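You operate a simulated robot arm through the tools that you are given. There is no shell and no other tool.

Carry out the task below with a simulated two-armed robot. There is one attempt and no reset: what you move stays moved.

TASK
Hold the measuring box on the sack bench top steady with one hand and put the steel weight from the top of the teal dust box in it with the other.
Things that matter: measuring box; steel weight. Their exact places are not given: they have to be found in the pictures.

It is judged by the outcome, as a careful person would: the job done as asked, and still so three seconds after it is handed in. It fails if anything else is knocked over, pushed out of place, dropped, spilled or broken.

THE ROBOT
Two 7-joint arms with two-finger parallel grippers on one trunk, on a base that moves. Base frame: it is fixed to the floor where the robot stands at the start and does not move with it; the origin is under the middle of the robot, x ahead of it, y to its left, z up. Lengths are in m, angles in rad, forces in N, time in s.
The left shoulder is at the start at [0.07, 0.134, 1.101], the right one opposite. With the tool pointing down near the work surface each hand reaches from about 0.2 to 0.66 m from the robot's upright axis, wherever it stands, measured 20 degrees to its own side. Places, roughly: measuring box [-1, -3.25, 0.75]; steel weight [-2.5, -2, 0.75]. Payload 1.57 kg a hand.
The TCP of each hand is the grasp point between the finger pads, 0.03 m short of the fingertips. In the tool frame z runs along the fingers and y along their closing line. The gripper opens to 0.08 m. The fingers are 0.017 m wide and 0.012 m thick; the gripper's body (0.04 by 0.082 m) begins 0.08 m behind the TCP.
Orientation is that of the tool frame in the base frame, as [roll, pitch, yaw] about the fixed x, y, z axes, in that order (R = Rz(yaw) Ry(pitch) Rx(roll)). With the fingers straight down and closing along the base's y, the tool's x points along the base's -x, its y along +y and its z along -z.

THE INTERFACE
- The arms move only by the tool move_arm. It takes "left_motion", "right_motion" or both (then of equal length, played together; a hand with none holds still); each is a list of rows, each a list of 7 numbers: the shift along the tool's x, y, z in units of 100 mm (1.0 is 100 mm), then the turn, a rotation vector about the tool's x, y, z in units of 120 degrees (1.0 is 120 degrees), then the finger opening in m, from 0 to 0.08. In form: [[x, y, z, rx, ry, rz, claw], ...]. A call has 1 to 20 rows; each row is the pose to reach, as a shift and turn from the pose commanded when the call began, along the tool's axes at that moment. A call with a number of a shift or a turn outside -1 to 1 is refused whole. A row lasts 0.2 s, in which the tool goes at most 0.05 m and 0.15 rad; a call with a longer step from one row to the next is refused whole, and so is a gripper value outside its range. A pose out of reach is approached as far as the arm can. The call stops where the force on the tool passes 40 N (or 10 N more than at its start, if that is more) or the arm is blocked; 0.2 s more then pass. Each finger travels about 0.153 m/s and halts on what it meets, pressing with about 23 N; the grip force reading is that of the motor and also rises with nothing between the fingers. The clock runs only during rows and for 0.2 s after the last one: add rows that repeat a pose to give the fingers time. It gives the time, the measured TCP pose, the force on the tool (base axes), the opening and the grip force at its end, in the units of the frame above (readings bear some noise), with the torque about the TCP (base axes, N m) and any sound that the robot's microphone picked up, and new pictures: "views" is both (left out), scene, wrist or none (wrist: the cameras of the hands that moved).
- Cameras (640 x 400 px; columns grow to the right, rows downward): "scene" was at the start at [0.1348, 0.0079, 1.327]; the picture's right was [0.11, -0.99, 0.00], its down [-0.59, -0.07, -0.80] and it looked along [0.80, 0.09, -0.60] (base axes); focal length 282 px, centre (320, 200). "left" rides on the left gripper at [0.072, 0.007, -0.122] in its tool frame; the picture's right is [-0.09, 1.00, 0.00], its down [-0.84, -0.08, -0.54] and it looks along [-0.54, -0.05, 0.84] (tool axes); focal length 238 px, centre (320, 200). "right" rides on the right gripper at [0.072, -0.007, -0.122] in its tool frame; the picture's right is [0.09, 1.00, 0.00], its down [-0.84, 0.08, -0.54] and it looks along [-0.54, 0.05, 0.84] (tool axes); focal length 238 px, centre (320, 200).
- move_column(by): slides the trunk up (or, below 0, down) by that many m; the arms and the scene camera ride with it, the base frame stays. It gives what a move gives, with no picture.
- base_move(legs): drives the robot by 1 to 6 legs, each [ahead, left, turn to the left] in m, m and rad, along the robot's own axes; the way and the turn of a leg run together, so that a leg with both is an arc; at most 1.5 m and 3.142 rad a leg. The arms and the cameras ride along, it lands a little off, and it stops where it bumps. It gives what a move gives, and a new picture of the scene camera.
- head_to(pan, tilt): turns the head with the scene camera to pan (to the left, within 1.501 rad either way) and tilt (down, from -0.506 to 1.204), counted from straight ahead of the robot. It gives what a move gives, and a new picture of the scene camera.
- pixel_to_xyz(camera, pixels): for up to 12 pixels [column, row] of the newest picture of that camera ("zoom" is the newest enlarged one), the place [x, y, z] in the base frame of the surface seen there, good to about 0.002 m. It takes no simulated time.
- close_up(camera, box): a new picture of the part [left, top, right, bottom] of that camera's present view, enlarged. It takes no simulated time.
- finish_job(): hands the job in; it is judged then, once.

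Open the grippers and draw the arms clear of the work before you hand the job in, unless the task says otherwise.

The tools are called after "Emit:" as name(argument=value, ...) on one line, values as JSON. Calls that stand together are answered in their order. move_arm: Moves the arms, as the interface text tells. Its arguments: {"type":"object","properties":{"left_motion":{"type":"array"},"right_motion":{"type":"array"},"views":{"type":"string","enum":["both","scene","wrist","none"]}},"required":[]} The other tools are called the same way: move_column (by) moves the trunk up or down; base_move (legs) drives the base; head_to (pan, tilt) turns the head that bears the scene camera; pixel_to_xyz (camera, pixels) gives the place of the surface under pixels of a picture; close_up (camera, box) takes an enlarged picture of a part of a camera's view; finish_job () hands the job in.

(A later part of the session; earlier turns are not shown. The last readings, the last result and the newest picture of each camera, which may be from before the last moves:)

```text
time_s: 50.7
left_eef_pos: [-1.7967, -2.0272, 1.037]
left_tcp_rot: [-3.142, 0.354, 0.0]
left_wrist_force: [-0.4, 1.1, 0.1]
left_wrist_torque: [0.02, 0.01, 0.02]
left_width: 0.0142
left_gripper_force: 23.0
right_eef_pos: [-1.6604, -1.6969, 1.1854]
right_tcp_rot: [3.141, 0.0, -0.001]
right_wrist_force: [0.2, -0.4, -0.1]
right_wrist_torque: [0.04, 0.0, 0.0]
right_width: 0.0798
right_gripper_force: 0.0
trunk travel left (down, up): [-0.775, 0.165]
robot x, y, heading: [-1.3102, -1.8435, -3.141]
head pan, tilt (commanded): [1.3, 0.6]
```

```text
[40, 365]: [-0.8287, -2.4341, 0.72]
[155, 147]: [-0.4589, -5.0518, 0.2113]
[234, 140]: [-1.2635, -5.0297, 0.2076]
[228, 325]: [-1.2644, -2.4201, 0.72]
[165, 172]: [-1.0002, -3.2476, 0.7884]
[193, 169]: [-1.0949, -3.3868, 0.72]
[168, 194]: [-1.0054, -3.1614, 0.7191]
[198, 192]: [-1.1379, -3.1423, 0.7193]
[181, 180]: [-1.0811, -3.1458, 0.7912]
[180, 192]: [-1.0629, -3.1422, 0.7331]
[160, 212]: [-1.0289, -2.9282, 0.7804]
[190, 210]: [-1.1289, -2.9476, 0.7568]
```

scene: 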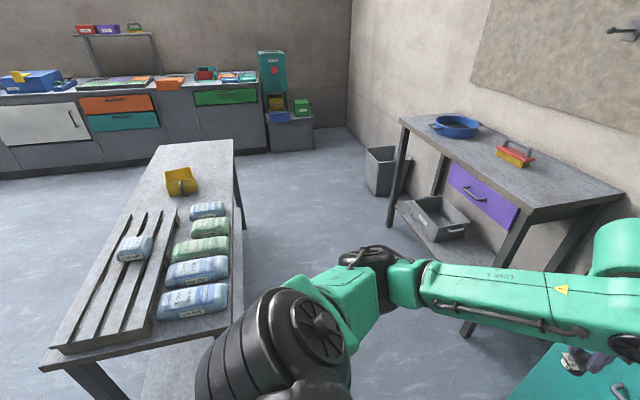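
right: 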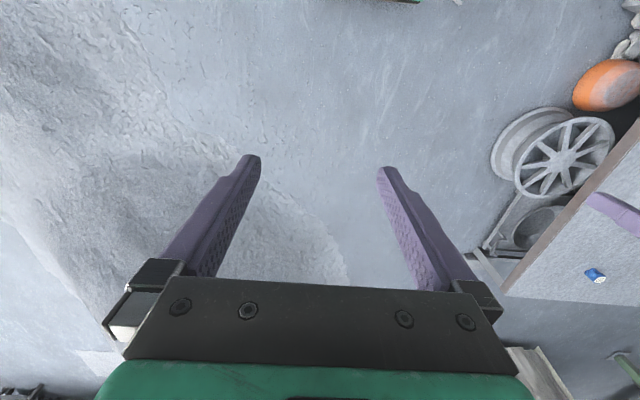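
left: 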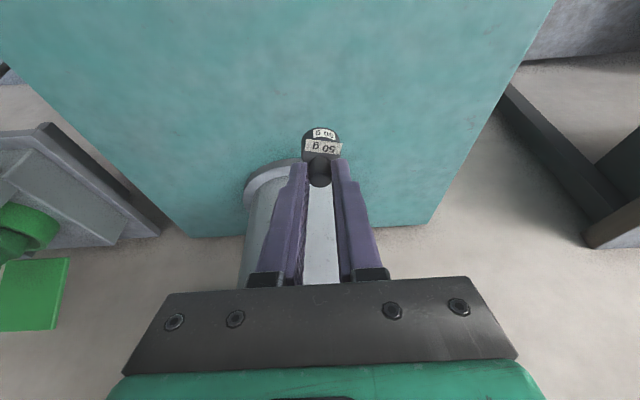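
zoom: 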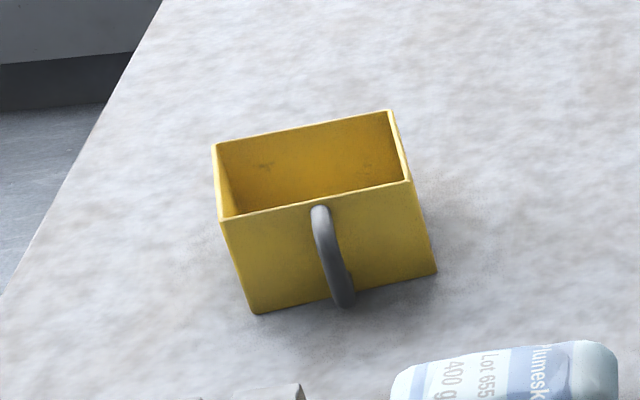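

Box: rim z≈0.79, +y face with handle along y≈-3.15, bench edge at x≈-0.83. I back away, go round the bench corner and strafe to the +x side opposite the box, keeping clear of the bench at x≈-0.25.

Emit:
base_move(legs=[[-0.72, 0, 0], [-0.34, 0.75, 0], [0, 0.57, 0]])

Emit:
head_to(pan=0.0, tilt=0.75)

```text
time_s: 61.5
left_eef_pos: [-0.7508, -3.3543, 1.0364]
left_tcp_rot: [-3.141, 0.356, 0.005]
left_wrist_force: [0.6, 0.1, -0.4]
left_wrist_torque: [0.0, 0.03, 0.02]
left_width: 0.014
left_gripper_force: 23.7
right_eef_pos: [-0.614, -3.0248, 1.185]
right_tcp_rot: [-3.14, -0.001, 0.006]
right_wrist_force: [0.8, 0.2, 0.4]
right_wrist_torque: [0.02, -0.01, 0.0]
right_width: 0.0801
right_gripper_force: 0.0
trunk travel left (down, up): [-0.775, 0.165]
robot x, y, heading: [-0.2628, -3.1696, -3.139]
head pan, tilt (commanded): [1.3, 0.6]
```

scene: 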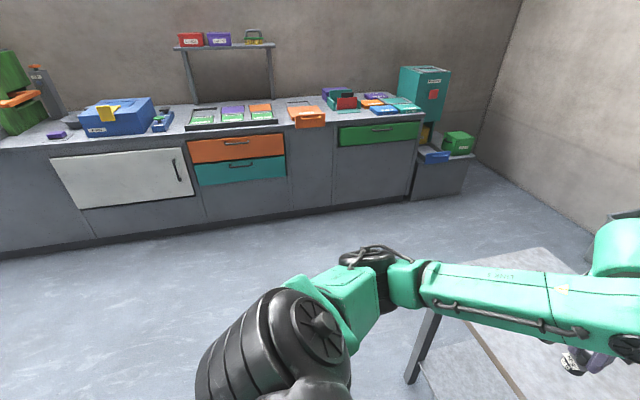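

```text
time_s: 62.9
left_eef_pos: [-0.7503, -3.3557, 1.0359]
left_tcp_rot: [-3.141, 0.355, 0.007]
left_wrist_force: [0.0, 0.3, -0.9]
left_wrist_torque: [0.0, 0.0, 0.01]
left_width: 0.0141
left_gripper_force: 23.0
right_eef_pos: [-0.6145, -3.0239, 1.1845]
right_tcp_rot: [-3.141, 0.0, 0.006]
right_wrist_force: [0.6, 0.0, 0.3]
right_wrist_torque: [0.0, 0.02, 0.0]
right_width: 0.0799
right_gripper_force: 0.1
trunk travel left (down, up): [-0.775, 0.165]
robot x, y, heading: [-0.2619, -3.1667, -3.137]
head pan, tilt (commanded): [0.0, 0.75]
```

scene: 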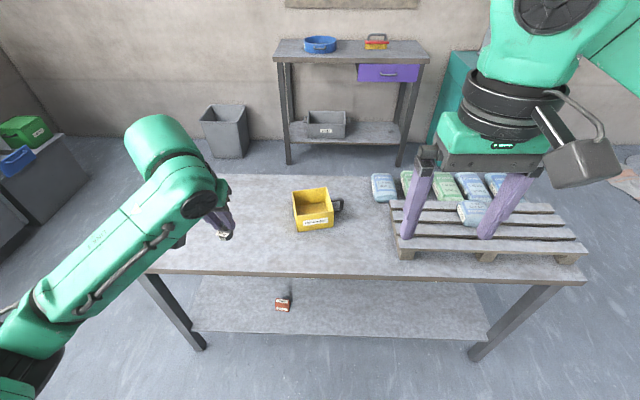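

I am opposite the box: box at (313,208), its handle at (338,206), pallet's near end at (392,230). I enlarge the box and measure it plus the bench edge, legs and lower shelf.

Emit:
close_up(camera="scene", box=[280, 178, 360, 238])

Emit:
pixel_to_xyz(camera="scene", pixels=[[250, 275], [480, 281], [335, 338], [200, 345], [480, 355], [392, 235], [400, 250], [393, 203], [225, 236], [222, 230], [283, 303], [320, 225]])

```text
6.67 times, centred on (320, 208) of scene
```

zoom: 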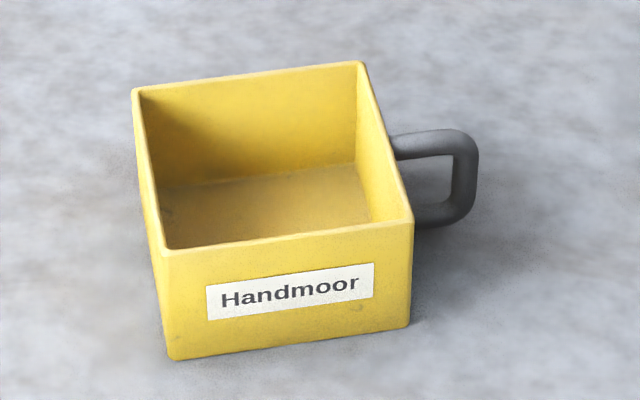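

```text
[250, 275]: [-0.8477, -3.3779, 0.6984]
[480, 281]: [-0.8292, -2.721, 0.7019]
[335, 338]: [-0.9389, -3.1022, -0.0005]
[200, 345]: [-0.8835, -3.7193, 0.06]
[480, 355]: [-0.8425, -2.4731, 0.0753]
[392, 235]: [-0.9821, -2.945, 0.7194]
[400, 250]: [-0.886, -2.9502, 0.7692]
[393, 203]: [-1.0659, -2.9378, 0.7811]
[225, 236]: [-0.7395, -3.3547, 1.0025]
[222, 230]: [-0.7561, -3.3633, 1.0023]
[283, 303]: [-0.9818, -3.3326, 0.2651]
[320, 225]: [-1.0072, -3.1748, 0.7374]
```

Now I measure rim corners, the box floor, and the handle's points in the enlarged picture.

Emit:
pixel_to_xyz(camera="zoom", pixels=[[135, 90], [361, 64], [412, 218], [163, 250], [270, 200], [340, 190], [440, 135], [470, 150], [466, 190], [462, 215], [420, 215], [400, 140]])

Emit:
pixel_to_xyz(camera="zoom", pixels=[[260, 77], [290, 238], [149, 170], [388, 140], [478, 150], [474, 200], [450, 222], [430, 132], [175, 355], [410, 325], [200, 230], [450, 170]])

```text
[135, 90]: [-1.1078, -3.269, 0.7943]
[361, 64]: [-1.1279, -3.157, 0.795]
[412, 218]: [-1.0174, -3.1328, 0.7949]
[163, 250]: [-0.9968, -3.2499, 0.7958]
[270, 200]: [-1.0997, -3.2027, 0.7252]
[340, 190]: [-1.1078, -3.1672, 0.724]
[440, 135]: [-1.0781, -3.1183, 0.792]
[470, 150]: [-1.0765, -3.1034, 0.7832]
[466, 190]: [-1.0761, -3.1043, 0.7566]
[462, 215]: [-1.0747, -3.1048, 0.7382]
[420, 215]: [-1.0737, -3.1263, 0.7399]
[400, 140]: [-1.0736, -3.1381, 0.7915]
```

```text
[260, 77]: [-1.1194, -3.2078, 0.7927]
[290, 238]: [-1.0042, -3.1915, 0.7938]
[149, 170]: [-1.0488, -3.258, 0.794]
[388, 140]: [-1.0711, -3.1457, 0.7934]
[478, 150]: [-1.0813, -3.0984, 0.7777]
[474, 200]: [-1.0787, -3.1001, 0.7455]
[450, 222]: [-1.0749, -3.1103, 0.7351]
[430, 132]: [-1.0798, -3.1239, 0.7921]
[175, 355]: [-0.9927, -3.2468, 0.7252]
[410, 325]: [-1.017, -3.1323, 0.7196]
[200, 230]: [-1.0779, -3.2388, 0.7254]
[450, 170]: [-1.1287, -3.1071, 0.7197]
```

Box rim corners: (-1.108,-3.269), (-1.128,-3.157), (-1.017,-3.133), (-0.997,-3.250); floor z 0.725; handle bar at about (-1.080,-3.105), z 0.73–0.79. I drive 0.235 m ahead to x≈-0.50, which keeps the base short of the bench edge.

Emit:
base_move(legs=[[0.235, 0.02, 0]])

```text
time_s: 64.7
left_eef_pos: [-0.9864, -3.3764, 1.0361]
left_tcp_rot: [-3.14, 0.355, 0.004]
left_wrist_force: [-0.1, 0.1, -0.3]
left_wrist_torque: [0.0, -0.02, 0.0]
left_width: 0.0141
left_gripper_force: 23.0
right_eef_pos: [-0.8504, -3.0477, 1.1867]
right_tcp_rot: [-3.141, 0.001, 0.006]
right_wrist_force: [1.2, -0.8, 0.1]
right_wrist_torque: [0.02, 0.01, 0.02]
right_width: 0.0797
right_gripper_force: 0.0
trunk travel left (down, up): [-0.775, 0.165]
robot x, y, heading: [-0.5011, -3.1902, -3.133]
head pan, tilt (commanded): [0.0, 0.75]
```

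scene: 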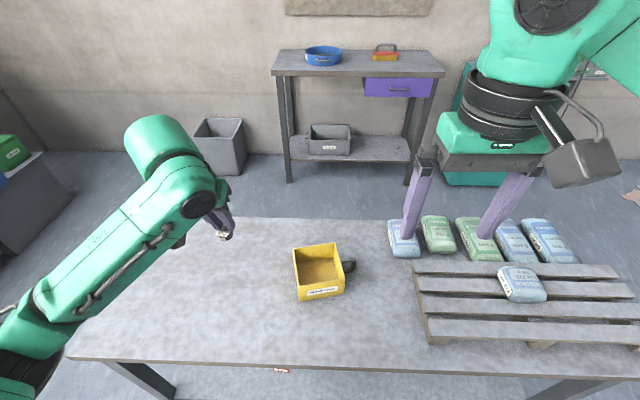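

All is clear above the bench. I lower the trunk 0.1 m back, then turn the right hand 100° about its vertical axis in place so its fingers will close across the handle's plane.

Emit:
move_column(by=-0.1)

Emit:
move_arm(right_motion=[[0, 0, 0, 0, 0, -0.07, 0.06], [0, 0, 0, 0, 0, -0.14, 0.06], [0, 0, 0, 0, 0, -0.21, 0.06], [0, 0, 0, 0, 0, -0.28, 0.06], [0, 0, 0, 0, 0, -0.35, 0.06], [0, 0, 0, 0, 0, -0.42, 0.06], [0, 0, 0, 0, 0, -0.49, 0.06], [0, 0, 0, 0, 0, -0.56, 0.06], [0, 0, 0, 0, 0, -0.63, 0.06], [0, 0, 0, 0, 0, -0.7, 0.06], [0, 0, 0, 0, 0, -0.77, 0.06], [0, 0, 0, 0, 0, -0.836, 0.06], [0, 0, 0, 0, 0, -0.836, 0.06]])

```text
time_s: 66.0
left_eef_pos: [-0.9878, -3.3777, 0.9355]
left_tcp_rot: [3.141, 0.356, 0.005]
left_wrist_force: [-0.3, -0.2, -0.2]
left_wrist_torque: [0.03, -0.02, 0.01]
left_width: 0.0146
left_gripper_force: 23.1
right_eef_pos: [-0.8527, -3.0461, 1.0841]
right_tcp_rot: [3.141, 0.001, 0.006]
right_wrist_force: [0.0, -0.2, -0.7]
right_wrist_torque: [-0.04, 0.01, 0.0]
right_width: 0.0798
right_gripper_force: 0.0
trunk travel left (down, up): [-0.675, 0.265]
robot x, y, heading: [-0.5015, -3.1906, -3.135]
head pan, tilt (commanded): [0.0, 0.75]
```

```text
time_s: 68.8
left_eef_pos: [-0.9861, -3.3775, 0.9365]
left_tcp_rot: [3.141, 0.353, 0.005]
left_wrist_force: [-0.5, 0.1, 0.1]
left_wrist_torque: [0.0, 0.0, 0.03]
left_width: 0.0143
left_gripper_force: 23.0
right_eef_pos: [-0.6941, -3.133, 1.0568]
right_tcp_rot: [3.14, 0.001, 1.76]
right_wrist_force: [0.5, 0.2, 0.8]
right_wrist_torque: [-0.04, 0.0, -0.01]
right_width: 0.0601
right_gripper_force: 0.0
right hand out of reach, approached as far as the arm can: row 6, 7, 8, 9, 10, 11, 12, 13
trunk travel left (down, up): [-0.675, 0.265]
robot x, y, heading: [-0.5017, -3.191, -3.141]
head pan, tilt (commanded): [0.0, 0.75]
```

scene: 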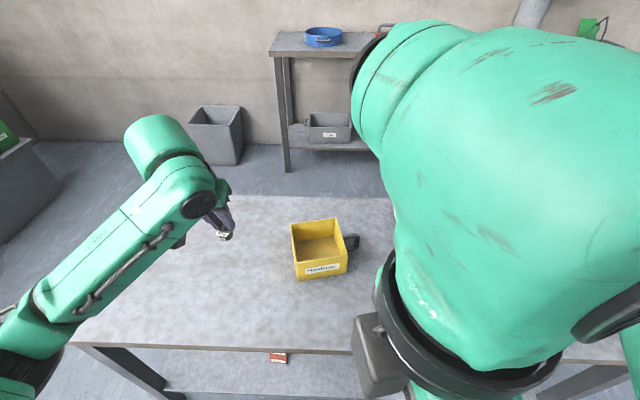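
right: 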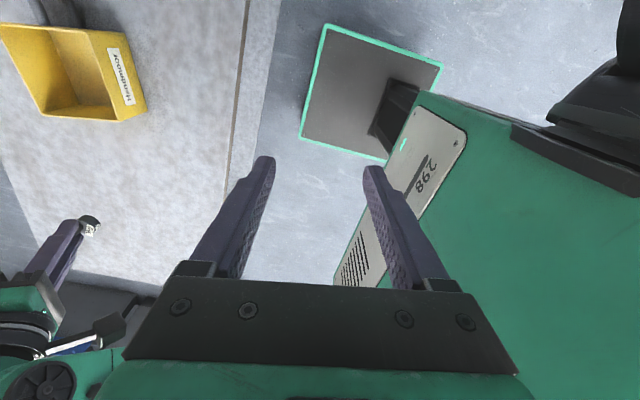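

The yaw is reached (1.76 rad), but the arm had to pull the hand back to (-0.694,-3.133). I move it forward 0.1 m to see whether this posture frees up farther out.

Emit:
move_arm(right_motion=[[0.05, -0.25, 0, 0, 0, 0, 0.06], [0.1, -0.5, 0, 0, 0, 0, 0.06], [0.15, -0.75, 0, 0, 0, 0, 0.06], [0.19, -0.98, 0, 0, 0, 0, 0.06], [0.19, -0.98, 0, 0, 0, 0, 0.06]])

```text
time_s: 70.0
left_eef_pos: [-0.9873, -3.3773, 0.9359]
left_tcp_rot: [3.141, 0.356, 0.006]
left_wrist_force: [0.0, 0.7, -0.1]
left_wrist_torque: [-0.02, 0.02, 0.0]
left_width: 0.014
left_gripper_force: 23.1
right_eef_pos: [-0.7028, -3.1534, 1.0444]
right_tcp_rot: [3.141, 0.0, 1.756]
right_wrist_force: [-0.3, -0.8, -1.1]
right_wrist_torque: [0.03, 0.0, 0.0]
right_width: 0.06
right_gripper_force: 0.1
right hand out of reach, approached as far as the arm can: row 1, 2, 3, 4, 5
trunk travel left (down, up): [-0.675, 0.265]
robot x, y, heading: [-0.4992, -3.1957, -3.14]
head pan, tilt (commanded): [0.0, 0.75]
```

scene: 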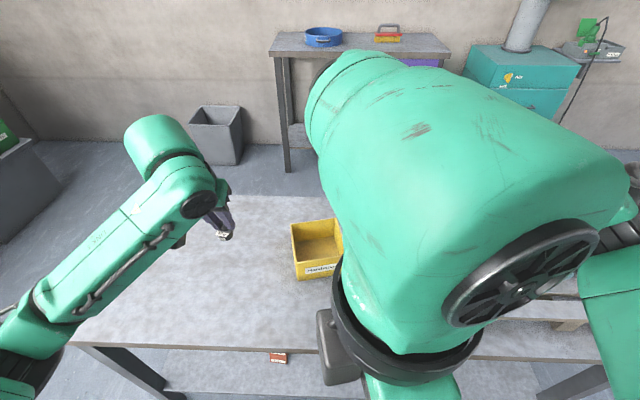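
right: 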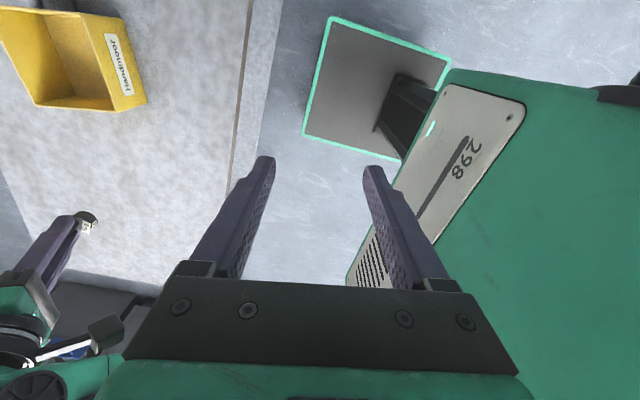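

This posture is against a joint limit. I turn the hand back the way it came to leave the limit, and will then try the opposite turn.

Emit:
move_arm(right_motion=[[0, 0, 0, 0, 0, 0.07, 0.06], [0, 0, 0, 0, 0, 0.14, 0.06], [0, 0, 0, 0, 0, 0.21, 0.06], [0, 0, 0, 0, 0, 0.28, 0.06], [0, 0, 0, 0, 0, 0.35, 0.06], [0, 0, 0, 0, 0, 0.42, 0.06], [0, 0, 0, 0, 0, 0.49, 0.06], [0, 0, 0, 0, 0, 0.56, 0.06], [0, 0, 0, 0, 0, 0.63, 0.06], [0, 0, 0, 0, 0, 0.7, 0.06], [0, 0, 0, 0, 0, 0.77, 0.06], [0, 0, 0, 0, 0, 0.836, 0.06], [0, 0, 0, 0, 0, 0.836, 0.06]])

```text
time_s: 72.0
left_eef_pos: [-0.9867, -3.378, 0.9364]
left_tcp_rot: [3.141, 0.355, 0.005]
left_wrist_force: [-0.4, -0.2, -0.4]
left_wrist_torque: [-0.01, 0.04, 0.02]
left_width: 0.014
left_gripper_force: 23.5
right_eef_pos: [-0.7062, -3.152, 1.044]
right_tcp_rot: [-3.137, -0.005, 0.487]
right_wrist_force: [1.1, 0.6, 1.1]
right_wrist_torque: [0.03, -0.01, 0.02]
right_width: 0.0601
right_gripper_force: 0.1
trunk travel left (down, up): [-0.675, 0.265]
robot x, y, heading: [-0.5087, -3.1939, -3.134]
head pan, tilt (commanded): [0.0, 0.75]
stopped in row 9 (right hand): the force on the tool passed its limit at 66 N (the readings are from after the stop); the commanded pose is now the measured one
```

scene: 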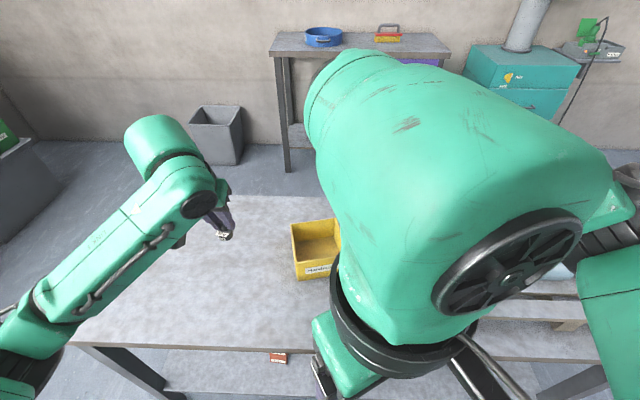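
right: 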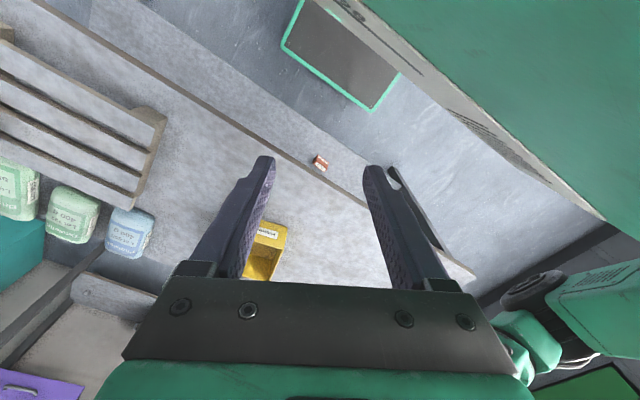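

The right hand stopped at 66 N: its camera side touched the robot's own trunk (hand only 0.2 m from the axis), nothing else is near it. I move it straight away from the trunk, forward and to the right.

Emit:
move_arm(right_motion=[[-0.1, -0.12, 0, 0, 0, 0, 0.06], [-0.3, -0.35, 0, 0, 0, 0, 0.06], [-0.5, -0.6, 0, 0, 0, 0, 0.06], [-0.697, -0.822, 0, 0, 0, 0, 0.06], [-0.697, -0.822, 0, 0, 0, 0, 0.06]])

```text
time_s: 73.2
left_eef_pos: [-0.9853, -3.3773, 0.936]
left_tcp_rot: [3.141, 0.357, 0.006]
left_wrist_force: [0.8, 0.8, -0.8]
left_wrist_torque: [-0.01, 0.02, -0.03]
left_width: 0.0143
left_gripper_force: 23.0
right_eef_pos: [-0.8091, -3.1129, 1.0458]
right_tcp_rot: [-3.139, -0.005, 0.486]
right_wrist_force: [0.1, 0.9, 0.1]
right_wrist_torque: [0.03, 0.02, 0.04]
right_width: 0.0599
right_gripper_force: 0.1
trunk travel left (down, up): [-0.675, 0.265]
robot x, y, heading: [-0.5044, -3.1897, -3.138]
head pan, tilt (commanded): [0.0, 0.75]
```

scene: 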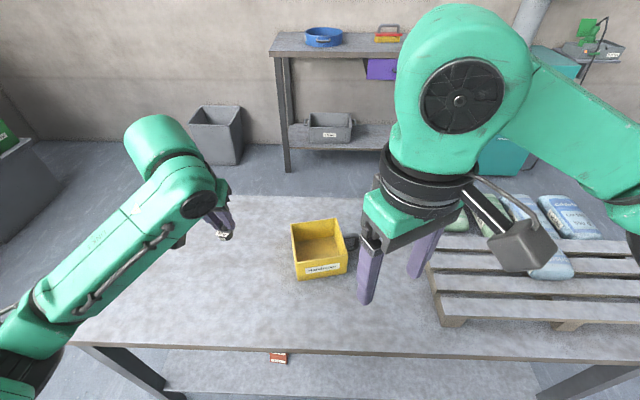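
right: 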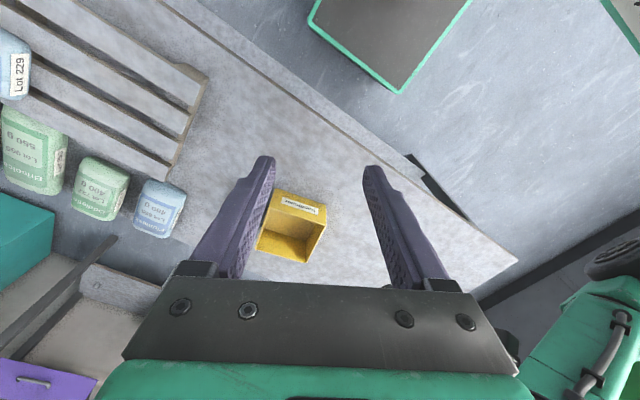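

The hand is free again at yaw 0.486. I bring it forward 0.1 m while turning it back to yaw 0, before trying the turn the other way.

Emit:
move_arm(right_motion=[[-0.19, -0.18, 0.05, 0, 0, 0.06, 0.06], [-0.37, -0.37, 0.1, 0, 0, 0.12, 0.06], [-0.56, -0.55, 0.15, 0, 0, 0.18, 0.06], [-0.744, -0.732, 0.2, 0, 0, 0.232, 0.06], [-0.744, -0.732, 0.2, 0, 0, 0.232, 0.06]], views="none")

```text
time_s: 74.4
left_eef_pos: [-0.9857, -3.3775, 0.9355]
left_tcp_rot: [3.141, 0.356, 0.006]
left_wrist_force: [0.1, -0.9, -0.3]
left_wrist_torque: [-0.03, 0.02, 0.02]
left_width: 0.0143
left_gripper_force: 23.0
right_eef_pos: [-0.9066, -3.0851, 1.0248]
right_tcp_rot: [-3.137, -0.003, 0.001]
right_wrist_force: [0.5, -0.4, 0.1]
right_wrist_torque: [0.01, 0.0, -0.02]
right_width: 0.0602
right_gripper_force: 0.1
trunk travel left (down, up): [-0.675, 0.265]
robot x, y, heading: [-0.4997, -3.1917, -3.133]
head pan, tilt (commanded): [0.0, 0.75]
```

The right hand is at (-0.907,-3.085,1.025), yaw 0. I move it 9 cm further forward and turn it clockwise by 79° toward the handle's plane.

Emit:
move_arm(right_motion=[[-0.2, -0.08, 0.05, 0, 0, 0.066, 0.06], [-0.4, -0.16, 0.1, 0, 0, 0.132, 0.06], [-0.6, -0.24, 0.15, 0, 0, 0.198, 0.06], [-0.8, -0.32, 0.2, 0, 0, 0.264, 0.06], [-0.9, -0.35, 0.2, 0, 0, 0.33, 0.06], [-0.9, -0.35, 0.2, 0, 0, 0.396, 0.06], [-0.9, -0.35, 0.2, 0, 0, 0.462, 0.06], [-0.9, -0.35, 0.2, 0, 0, 0.528, 0.06], [-0.9, -0.35, 0.2, 0, 0, 0.594, 0.06], [-0.9, -0.35, 0.2, 0, 0, 0.662, 0.06], [-0.9, -0.35, 0.2, 0, 0, 0.662, 0.06]])

```text
time_s: 76.8
left_eef_pos: [-0.9887, -3.3776, 0.9368]
left_tcp_rot: [-3.141, 0.356, 0.006]
left_wrist_force: [-0.7, -0.2, -0.7]
left_wrist_torque: [-0.03, -0.01, 0.0]
left_width: 0.0144
left_gripper_force: 23.1
right_eef_pos: [-0.9948, -3.0483, 1.0032]
right_tcp_rot: [-3.138, 0.005, -1.388]
right_wrist_force: [0.2, 0.8, -0.2]
right_wrist_torque: [0.0, -0.01, 0.0]
right_width: 0.0602
right_gripper_force: 0.0
trunk travel left (down, up): [-0.675, 0.265]
robot x, y, heading: [-0.5021, -3.1883, -3.139]
head pan, tilt (commanded): [0.0, 0.75]
```

scene: 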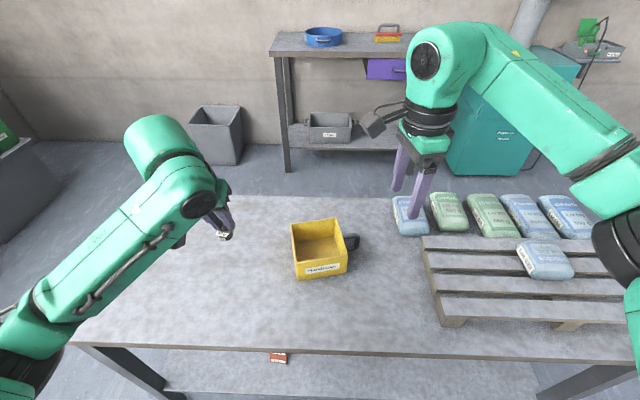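
right: 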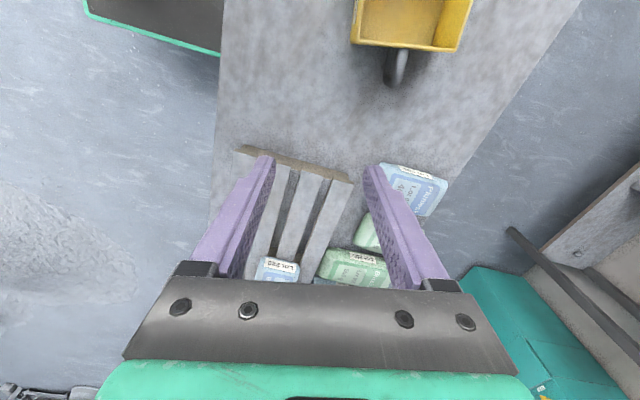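

The clockwise turn works: yaw -1.388 with no limit reached; handle visible at (395,65) in the right camera. I now lean the hand 30° to the right (away from where the left hand will come) while moving it 9 cm forward and 6 cm down.

Emit:
move_arm(right_motion=[[-0.03, 0.2, 0.1, 0, 0.06, 0, 0.06], [-0.07, 0.4, 0.25, 0, 0.12, 0, 0.06], [-0.11, 0.6, 0.4, 0, 0.18, 0, 0.06], [-0.15, 0.8, 0.55, 0, 0.25, 0, 0.06], [-0.164, 0.885, 0.6, 0, 0.25, 0, 0.06], [-0.164, 0.885, 0.6, 0, 0.25, 0, 0.06]])

```text
time_s: 78.2
left_eef_pos: [-0.9869, -3.377, 0.9361]
left_tcp_rot: [3.142, 0.356, 0.006]
left_wrist_force: [0.2, -0.3, -0.6]
left_wrist_torque: [0.0, 0.01, 0.01]
left_width: 0.0143
left_gripper_force: 23.1
right_eef_pos: [-1.0854, -3.0479, 0.944]
right_tcp_rot: [-3.136, -0.52, -1.388]
right_wrist_force: [0.4, 0.8, -0.5]
right_wrist_torque: [-0.01, -0.01, -0.01]
right_width: 0.0602
right_gripper_force: 0.0
trunk travel left (down, up): [-0.675, 0.265]
robot x, y, heading: [-0.5002, -3.1922, -3.134]
head pan, tilt (commanded): [0.0, 0.75]
```

scene: 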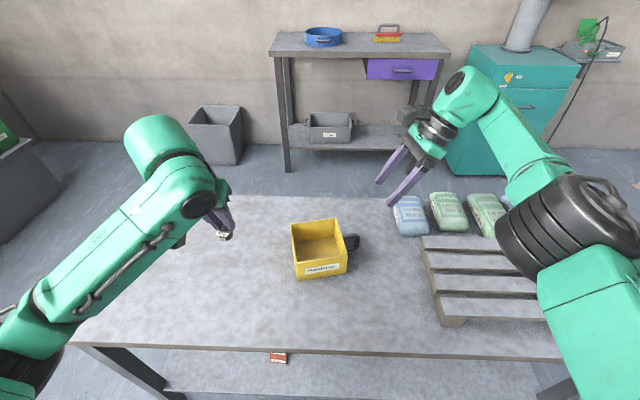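
right: 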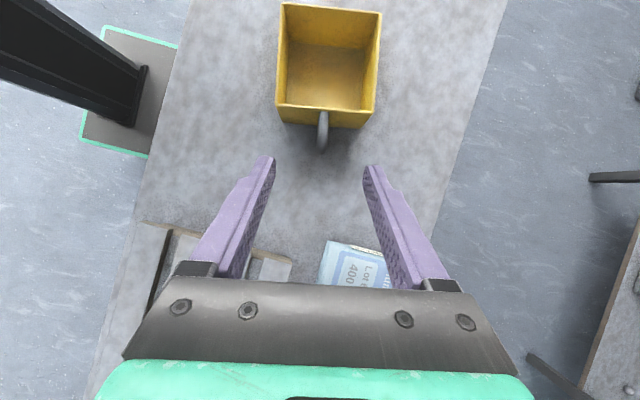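

The tilt is in place and the right camera looks down on the box, with the handle at (323,130) between the finger lines. I enlarge and measure the handle from here.

Emit:
close_up(camera="right", box=[268, 85, 380, 165])

Emit:
pixel_to_xyz(camera="right", pixels=[[323, 115], [323, 125], [323, 135], [322, 145], [322, 151], [276, 105], [373, 113], [283, 5], [380, 13], [326, 60], [291, 250], [330, 242]])

```text
5.00 times, centred on (324, 125) of right
```

zoom: 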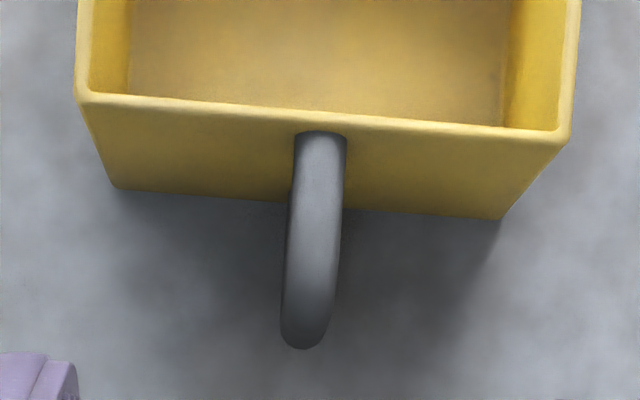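

```text
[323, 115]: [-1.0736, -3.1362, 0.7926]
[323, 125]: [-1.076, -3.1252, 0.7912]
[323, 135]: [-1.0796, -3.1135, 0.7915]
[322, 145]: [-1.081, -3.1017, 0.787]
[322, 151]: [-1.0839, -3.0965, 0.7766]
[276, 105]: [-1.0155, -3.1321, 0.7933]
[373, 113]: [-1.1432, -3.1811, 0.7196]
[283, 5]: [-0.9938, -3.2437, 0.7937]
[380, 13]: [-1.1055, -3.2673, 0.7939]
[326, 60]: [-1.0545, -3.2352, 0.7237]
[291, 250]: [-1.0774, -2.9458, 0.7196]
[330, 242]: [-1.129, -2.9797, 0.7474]
```

The handle's top bar runs along x≈-1.074…-1.084, y -3.143…-3.096, top z 0.792. I place the right hand on the approach line, 9 cm back from the grip point (-1.0805,-3.104,0.770).

Emit:
move_arm(right_motion=[[-0.1, 0.015, 0.22, 0, 0, 0, 0.06], [-0.2, 0.03, 0.45, 0, 0, 0, 0.06], [-0.3, 0.042, 0.68, 0, 0, 0, 0.06], [-0.378, 0.054, 0.9, 0, 0, 0, 0.06], [-0.378, 0.054, 0.9, 0, 0, 0, 0.06]])

```text
time_s: 79.4
left_eef_pos: [-0.9882, -3.3762, 0.9356]
left_tcp_rot: [3.141, 0.355, 0.004]
left_wrist_force: [0.2, 0.0, -0.1]
left_wrist_torque: [-0.03, -0.01, -0.03]
left_width: 0.0142
left_gripper_force: 22.7
right_eef_pos: [-1.087, -3.0635, 0.8455]
right_tcp_rot: [-3.136, -0.521, -1.386]
right_wrist_force: [-0.7, -0.5, 0.3]
right_wrist_torque: [-0.01, -0.01, -0.02]
right_width: 0.0602
right_gripper_force: 0.1
right hand out of reach, approached as far as the arm can: row 3, 4
trunk travel left (down, up): [-0.675, 0.265]
robot x, y, heading: [-0.4996, -3.1976, -3.134]
head pan, tilt (commanded): [0.0, 0.75]
```

scene: 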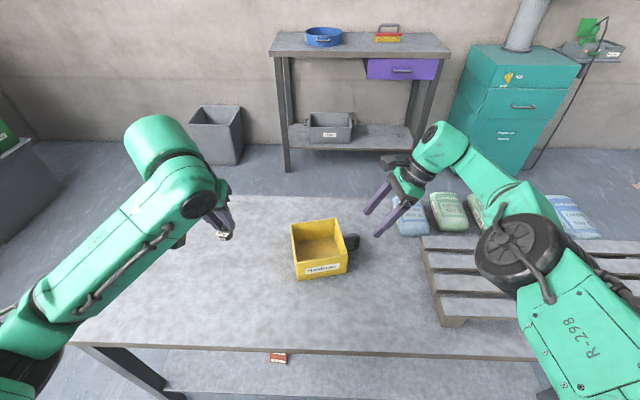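
right: 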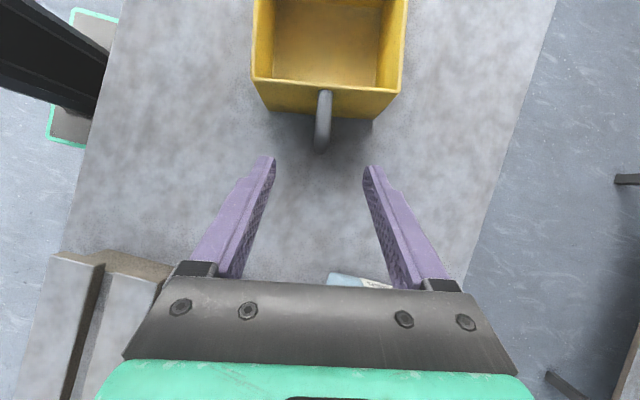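

The hand is nearly where commanded (within 3 mm), though rows 3–4 were flagged at a limit. I check how high the right elbow, at (520,250), hangs over the pallet.

Emit:
pixel_to_xyz(camera="scene", pixels=[[520, 250], [500, 280], [550, 290], [470, 190], [580, 330], [438, 150], [400, 165], [540, 270], [600, 380], [455, 290]])

Emit:
close_up(camera="scene", box=[330, 100, 640, 300])

```text
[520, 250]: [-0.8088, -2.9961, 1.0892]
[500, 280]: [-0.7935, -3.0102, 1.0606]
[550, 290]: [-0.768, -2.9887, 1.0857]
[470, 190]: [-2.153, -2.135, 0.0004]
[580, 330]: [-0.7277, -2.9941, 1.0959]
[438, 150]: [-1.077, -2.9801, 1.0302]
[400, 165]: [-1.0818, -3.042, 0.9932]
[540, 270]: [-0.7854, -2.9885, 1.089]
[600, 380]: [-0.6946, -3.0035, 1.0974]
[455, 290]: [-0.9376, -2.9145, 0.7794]
```

```text
2.00 times, centred on (485, 200) of scene
```

zoom: 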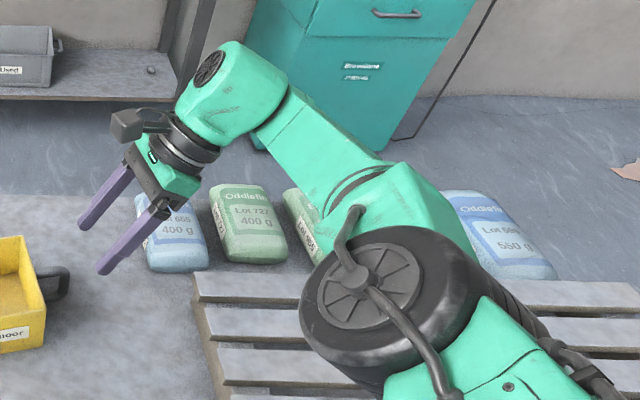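

The elbow is about 0.95 m up at its underside, clear of the pallet. The arm is quite stretched, so I check where the base deck (teal-edged plate at upper left of the right camera) ends, to see if I can stand closer.

Emit:
pixel_to_xyz(camera="right", pixels=[[75, 15], [112, 20], [52, 135], [85, 140], [95, 40], [70, 125], [130, 60], [105, 70]])

Emit:
close_up(camera="right", box=[0, 0, 160, 160])

```text
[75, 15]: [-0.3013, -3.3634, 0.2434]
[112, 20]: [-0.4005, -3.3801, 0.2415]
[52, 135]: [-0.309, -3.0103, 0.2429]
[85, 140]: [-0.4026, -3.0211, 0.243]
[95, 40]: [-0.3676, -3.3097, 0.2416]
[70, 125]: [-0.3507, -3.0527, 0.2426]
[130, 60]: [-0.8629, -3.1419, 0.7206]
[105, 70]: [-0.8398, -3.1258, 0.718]
```

```text
2.50 times, centred on (80, 80) of right
```

zoom: 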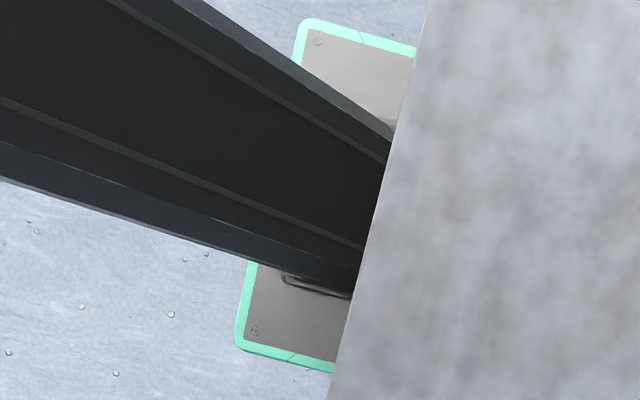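

The base deck ends only 0.20 m ahead of the axis (front now at x≈-0.70), so there is room to step closer. I lift the right hand back 5 cm along its fingers first, then drive 0.07 m ahead.

Emit:
move_arm(right_motion=[[0, 0, -0.25, 0, 0, 0, 0.06], [0, 0, -0.5, 0, 0, 0, 0.06], [0, 0, -0.5, 0, 0, 0, 0.06]], views="none")

Emit:
base_move(legs=[[0.07, 0, 0]])

```text
time_s: 80.2
left_eef_pos: [-0.9873, -3.3782, 0.9353]
left_tcp_rot: [-3.141, 0.354, 0.005]
left_wrist_force: [0.0, -0.1, -0.8]
left_wrist_torque: [-0.01, -0.04, -0.03]
left_width: 0.0141
left_gripper_force: 23.0
right_eef_pos: [-1.0886, -3.0405, 0.8902]
right_tcp_rot: [-3.137, -0.518, -1.387]
right_wrist_force: [0.5, -0.2, 0.6]
right_wrist_torque: [0.0, 0.01, 0.02]
right_width: 0.06
right_gripper_force: 0.1
right hand out of reach, approached as far as the arm can: row 1, 2, 3
trunk travel left (down, up): [-0.675, 0.265]
robot x, y, heading: [-0.5009, -3.1938, -3.134]
head pan, tilt (commanded): [0.0, 0.75]
```

```text
time_s: 81.2
left_eef_pos: [-1.0598, -3.3773, 0.9359]
left_tcp_rot: [-3.141, 0.355, 0.004]
left_wrist_force: [-0.7, 0.1, -0.6]
left_wrist_torque: [0.02, 0.0, -0.01]
left_width: 0.0142
left_gripper_force: 23.5
right_eef_pos: [-1.1591, -3.0404, 0.8913]
right_tcp_rot: [-3.138, -0.518, -1.389]
right_wrist_force: [-0.4, 0.0, -0.2]
right_wrist_torque: [0.01, 0.01, 0.0]
right_width: 0.0599
right_gripper_force: 0.1
trunk travel left (down, up): [-0.675, 0.265]
robot x, y, heading: [-0.5717, -3.1914, -3.141]
head pan, tilt (commanded): [0.0, 0.75]
```

scene: 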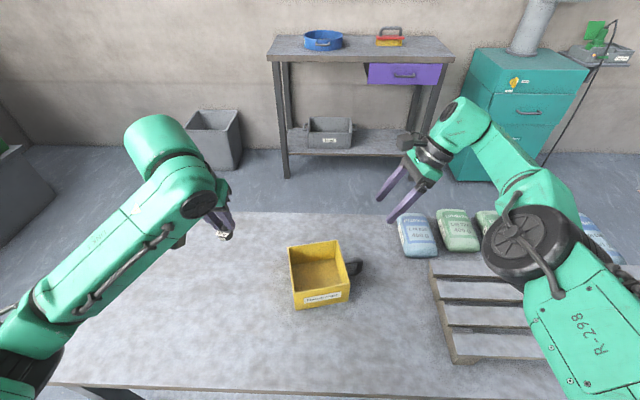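

The robot is now at x=-0.572. I bring the right hand back onto the approach line, 9 cm from the handle grip point.

Emit:
move_arm(right_motion=[[0.02, -0.22, 0.05, 0, 0, 0, 0.06], [0.04, -0.44, 0.1, 0, 0, 0, 0.06], [0.068, -0.656, 0.2, 0, 0, 0, 0.06], [0.068, -0.656, 0.4, 0, 0, 0, 0.06], [0.068, -0.656, 0.547, 0, 0, 0, 0.06], [0.068, -0.656, 0.547, 0, 0, 0, 0.06]])

```text
time_s: 82.6
left_eef_pos: [-1.0598, -3.3768, 0.9362]
left_tcp_rot: [-3.141, 0.355, 0.005]
left_wrist_force: [0.1, 0.8, 0.2]
left_wrist_torque: [0.01, 0.0, 0.03]
left_width: 0.014
left_gripper_force: 23.1
right_eef_pos: [-1.0883, -3.0587, 0.8471]
right_tcp_rot: [-3.137, -0.517, -1.389]
right_wrist_force: [0.2, -0.2, 0.4]
right_wrist_torque: [0.02, -0.02, 0.04]
right_width: 0.0602
right_gripper_force: 0.0
right hand out of reach, approached as far as the arm can: row 1
trunk travel left (down, up): [-0.675, 0.265]
robot x, y, heading: [-0.5687, -3.1939, -3.14]
head pan, tilt (commanded): [0.0, 0.75]
```

scene: 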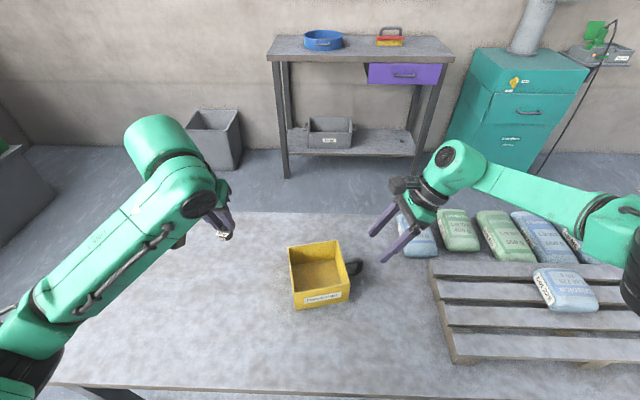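
right: 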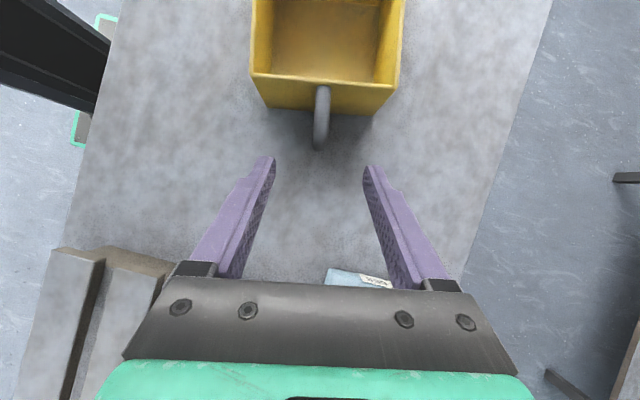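

The handle lies midway between the fingers (handle at col 320, finger mid at 319). I advance 6 cm along the fingers, still open, and check.

Emit:
move_arm(right_motion=[[0.005, 0.0, 0.2, 0, 0, 0, 0.06], [0.01, 0.003, 0.4, 0, 0, 0, 0.06], [0.015, 0.005, 0.6, 0, 0, 0, 0.06], [0.015, 0.005, 0.6, 0, 0, 0, 0.06]])

Emit:
close_up(camera="right", box=[220, 60, 420, 200])

```text
time_s: 83.6
left_eef_pos: [-1.0584, -3.3776, 0.9371]
left_tcp_rot: [-3.141, 0.355, 0.004]
left_wrist_force: [0.3, 0.0, 0.1]
left_wrist_torque: [0.01, -0.02, -0.01]
left_width: 0.0143
left_gripper_force: 22.7
right_eef_pos: [-1.0841, -3.0914, 0.794]
right_tcp_rot: [-3.136, -0.519, -1.387]
right_wrist_force: [-0.7, 0.7, -0.7]
right_wrist_torque: [0.02, 0.02, 0.02]
right_width: 0.0601
right_gripper_force: 0.1
trunk travel left (down, up): [-0.675, 0.265]
robot x, y, heading: [-0.5723, -3.1928, -3.138]
head pan, tilt (commanded): [0.0, 0.75]
```

scene: 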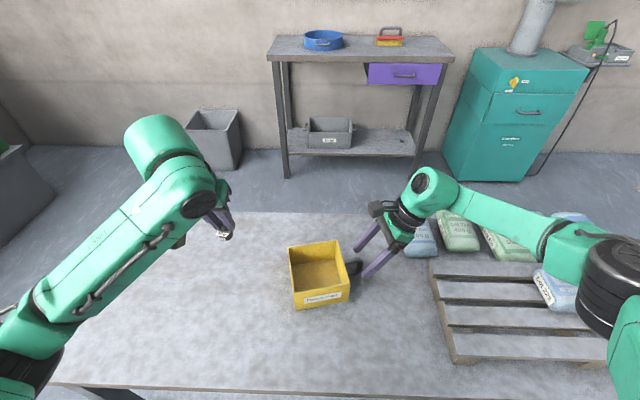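
right: 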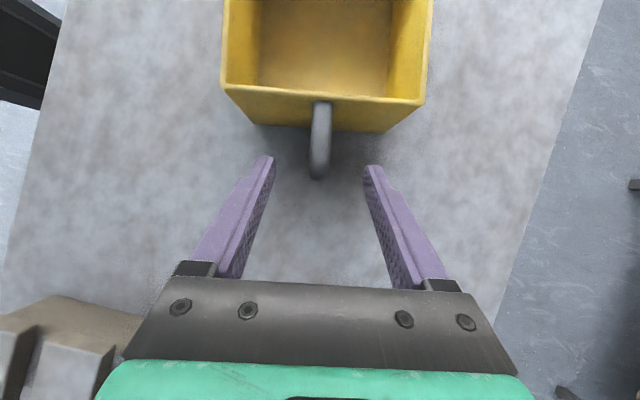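

```text
2.86 times, centred on (320, 130) of right
```

zoom: 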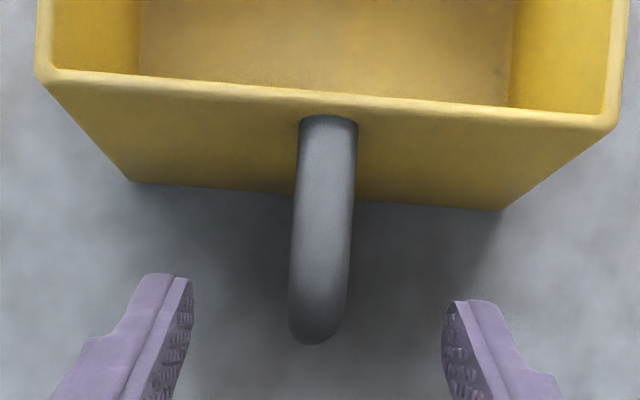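

The handle is centred between the tips. The elbow at (610,280) looks near the sack on the pallet at (553,290), so I measure both before going on.

Emit:
pixel_to_xyz(camera="scene", pixels=[[600, 260], [620, 290], [595, 310], [575, 250], [553, 290], [545, 280], [570, 305], [500, 215], [450, 190], [635, 330]])

Emit:
close_up(camera="scene", box=[440, 180, 640, 340])

```text
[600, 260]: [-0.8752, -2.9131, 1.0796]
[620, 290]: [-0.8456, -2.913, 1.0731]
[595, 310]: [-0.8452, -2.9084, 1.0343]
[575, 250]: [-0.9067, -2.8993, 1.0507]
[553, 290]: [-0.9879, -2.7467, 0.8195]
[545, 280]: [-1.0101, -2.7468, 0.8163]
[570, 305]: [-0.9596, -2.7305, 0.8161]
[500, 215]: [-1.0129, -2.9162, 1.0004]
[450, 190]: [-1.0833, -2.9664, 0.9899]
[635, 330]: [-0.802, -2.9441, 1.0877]
```

```text
2.50 times, centred on (540, 260) of scene
```

zoom: 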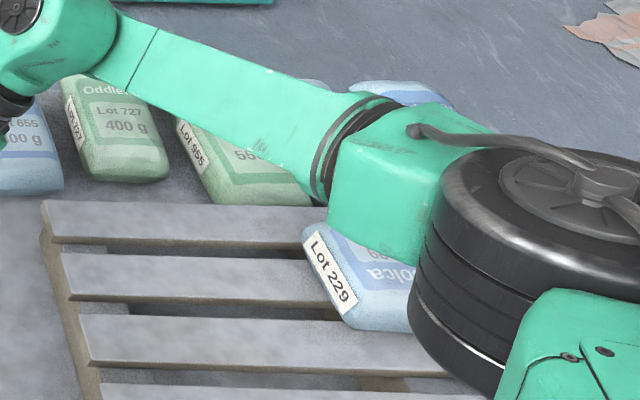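

The elbow's underside is well above the sack (elbow ~0.95+, sack 0.82). I advance the last 27 mm, then close slowly on the handle.

Emit:
move_arm(right_motion=[[0, -0.01, 0.14, 0, 0, 0, 0.06], [0, -0.01, 0.273, 0, 0, 0, 0.06], [0, -0.01, 0.273, 0, 0, 0, 0.06]])

Emit:
close_up(camera="right", box=[220, 60, 420, 200])

Emit:
close_up(camera="scene", box=[280, 180, 440, 320])

```text
time_s: 84.4
left_eef_pos: [-1.0585, -3.3768, 0.9356]
left_tcp_rot: [-3.142, 0.356, 0.003]
left_wrist_force: [0.3, -0.8, -0.3]
left_wrist_torque: [0.01, 0.0, 0.03]
left_width: 0.0144
left_gripper_force: 22.9
right_eef_pos: [-1.0793, -3.1029, 0.771]
right_tcp_rot: [-3.137, -0.519, -1.389]
right_wrist_force: [-0.2, 0.3, 0.5]
right_wrist_torque: [0.0, 0.0, -0.03]
right_width: 0.0602
right_gripper_force: 0.1
trunk travel left (down, up): [-0.675, 0.265]
robot x, y, heading: [-0.5746, -3.1967, -3.141]
head pan, tilt (commanded): [0.0, 0.75]
```

scene: 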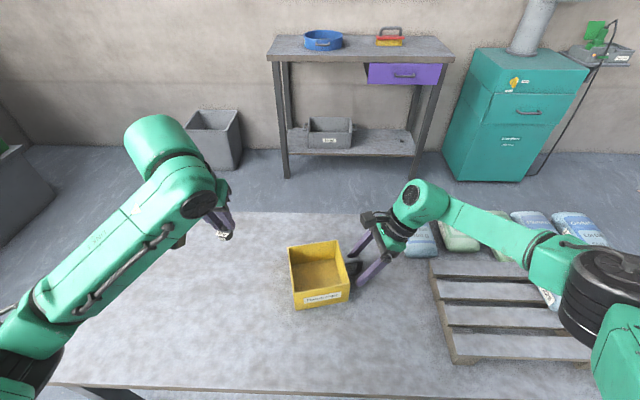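
right: 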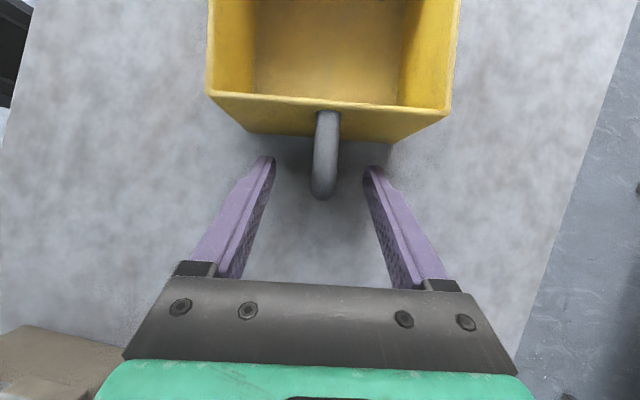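

```text
2.86 times, centred on (320, 130) of right
```

zoom: 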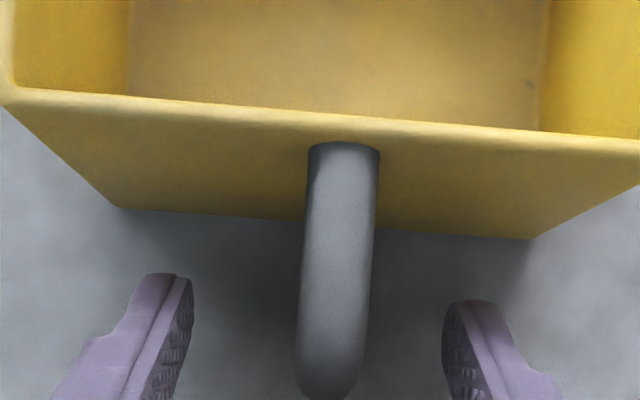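

```text
2.86 times, centred on (360, 250) of scene
```

zoom: 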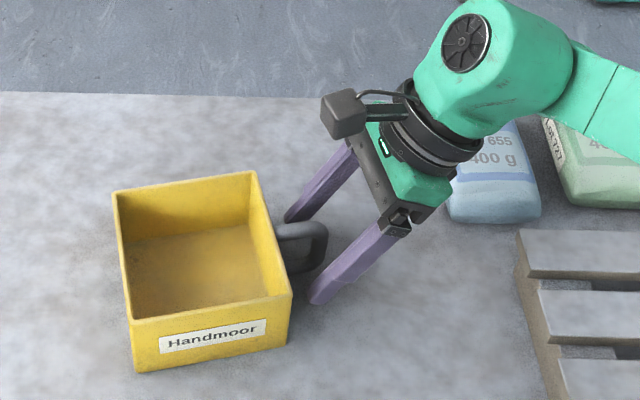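

The fingers straddle the handle, which sits about 3 mm toward the right-hand finger in the wrist view. I shift 2.5 mm that way and close step by step.

Emit:
move_arm(right_motion=[[0, 0.025, 0, 0, 0, 0, 0.06], [0, 0.025, 0, 0, 0, 0, 0.04], [0, 0.025, 0, 0, 0, 0, 0.025], [0, 0.025, 0, 0, 0, 0, 0.018], [0, 0.025, 0, 0, 0, 0, 0.014], [0, 0.025, 0, 0, 0, 0, 0.01], [0, 0.025, 0, 0, 0, 0, 0.005], [0, 0.025, 0, 0, 0, 0, 0.0], [0, 0.025, 0, 0, 0, 0, 0.0]])

Emit:
close_up(camera="scene", box=[280, 180, 440, 320])

```text
time_s: 86.4
left_eef_pos: [-1.058, -3.377, 0.9358]
left_tcp_rot: [-3.141, 0.357, 0.003]
left_wrist_force: [1.1, 1.2, -0.8]
left_wrist_torque: [-0.01, 0.02, 0.01]
left_width: 0.0142
left_gripper_force: 22.9
right_eef_pos: [-1.0818, -3.1024, 0.7714]
right_tcp_rot: [-3.136, -0.517, -1.389]
right_wrist_force: [-0.3, -0.2, 0.4]
right_wrist_torque: [-0.03, 0.16, 0.01]
right_width: 0.0129
right_gripper_force: 22.8
trunk travel left (down, up): [-0.675, 0.265]
robot x, y, heading: [-0.5742, -3.1933, -3.139]
head pan, tilt (commanded): [0.0, 0.75]
```

scene: 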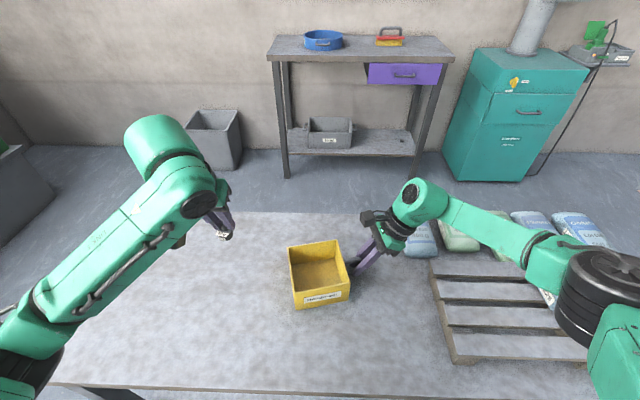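
right: 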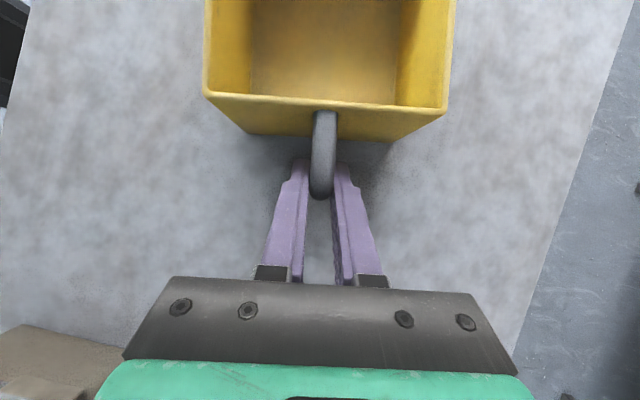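

```text
2.86 times, centred on (360, 250) of scene
```

zoom: 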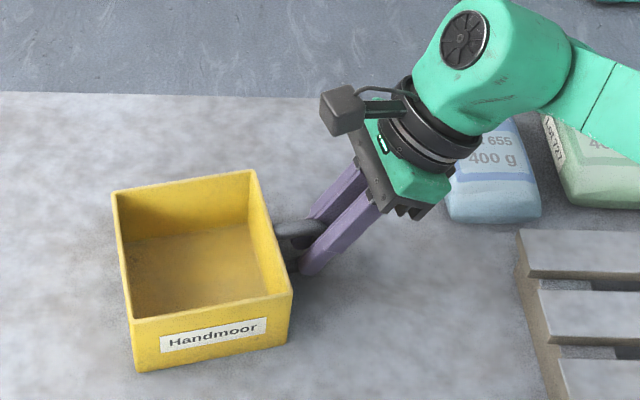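

The handle is held: opening 0.0129 m, 22.8 N, and the box hasn't shifted. I re-measure the box's rim, floor and the right hand's camera bump to plan the left hand's path.

Emit:
pixel_to_xyz(camera="zoom", pixels=[[116, 192], [253, 173], [287, 297], [135, 318], [200, 260], [180, 290], [230, 240], [345, 110], [345, 95], [375, 125], [400, 165], [160, 250]])

```text
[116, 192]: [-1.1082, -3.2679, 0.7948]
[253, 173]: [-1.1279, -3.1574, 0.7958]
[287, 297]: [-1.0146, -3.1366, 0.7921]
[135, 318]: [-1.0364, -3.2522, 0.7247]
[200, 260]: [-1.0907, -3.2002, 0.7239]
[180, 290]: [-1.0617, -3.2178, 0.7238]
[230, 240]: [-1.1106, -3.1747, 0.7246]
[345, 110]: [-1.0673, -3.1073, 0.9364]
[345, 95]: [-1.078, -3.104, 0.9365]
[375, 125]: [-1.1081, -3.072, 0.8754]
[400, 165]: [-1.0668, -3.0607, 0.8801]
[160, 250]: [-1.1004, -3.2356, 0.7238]
```

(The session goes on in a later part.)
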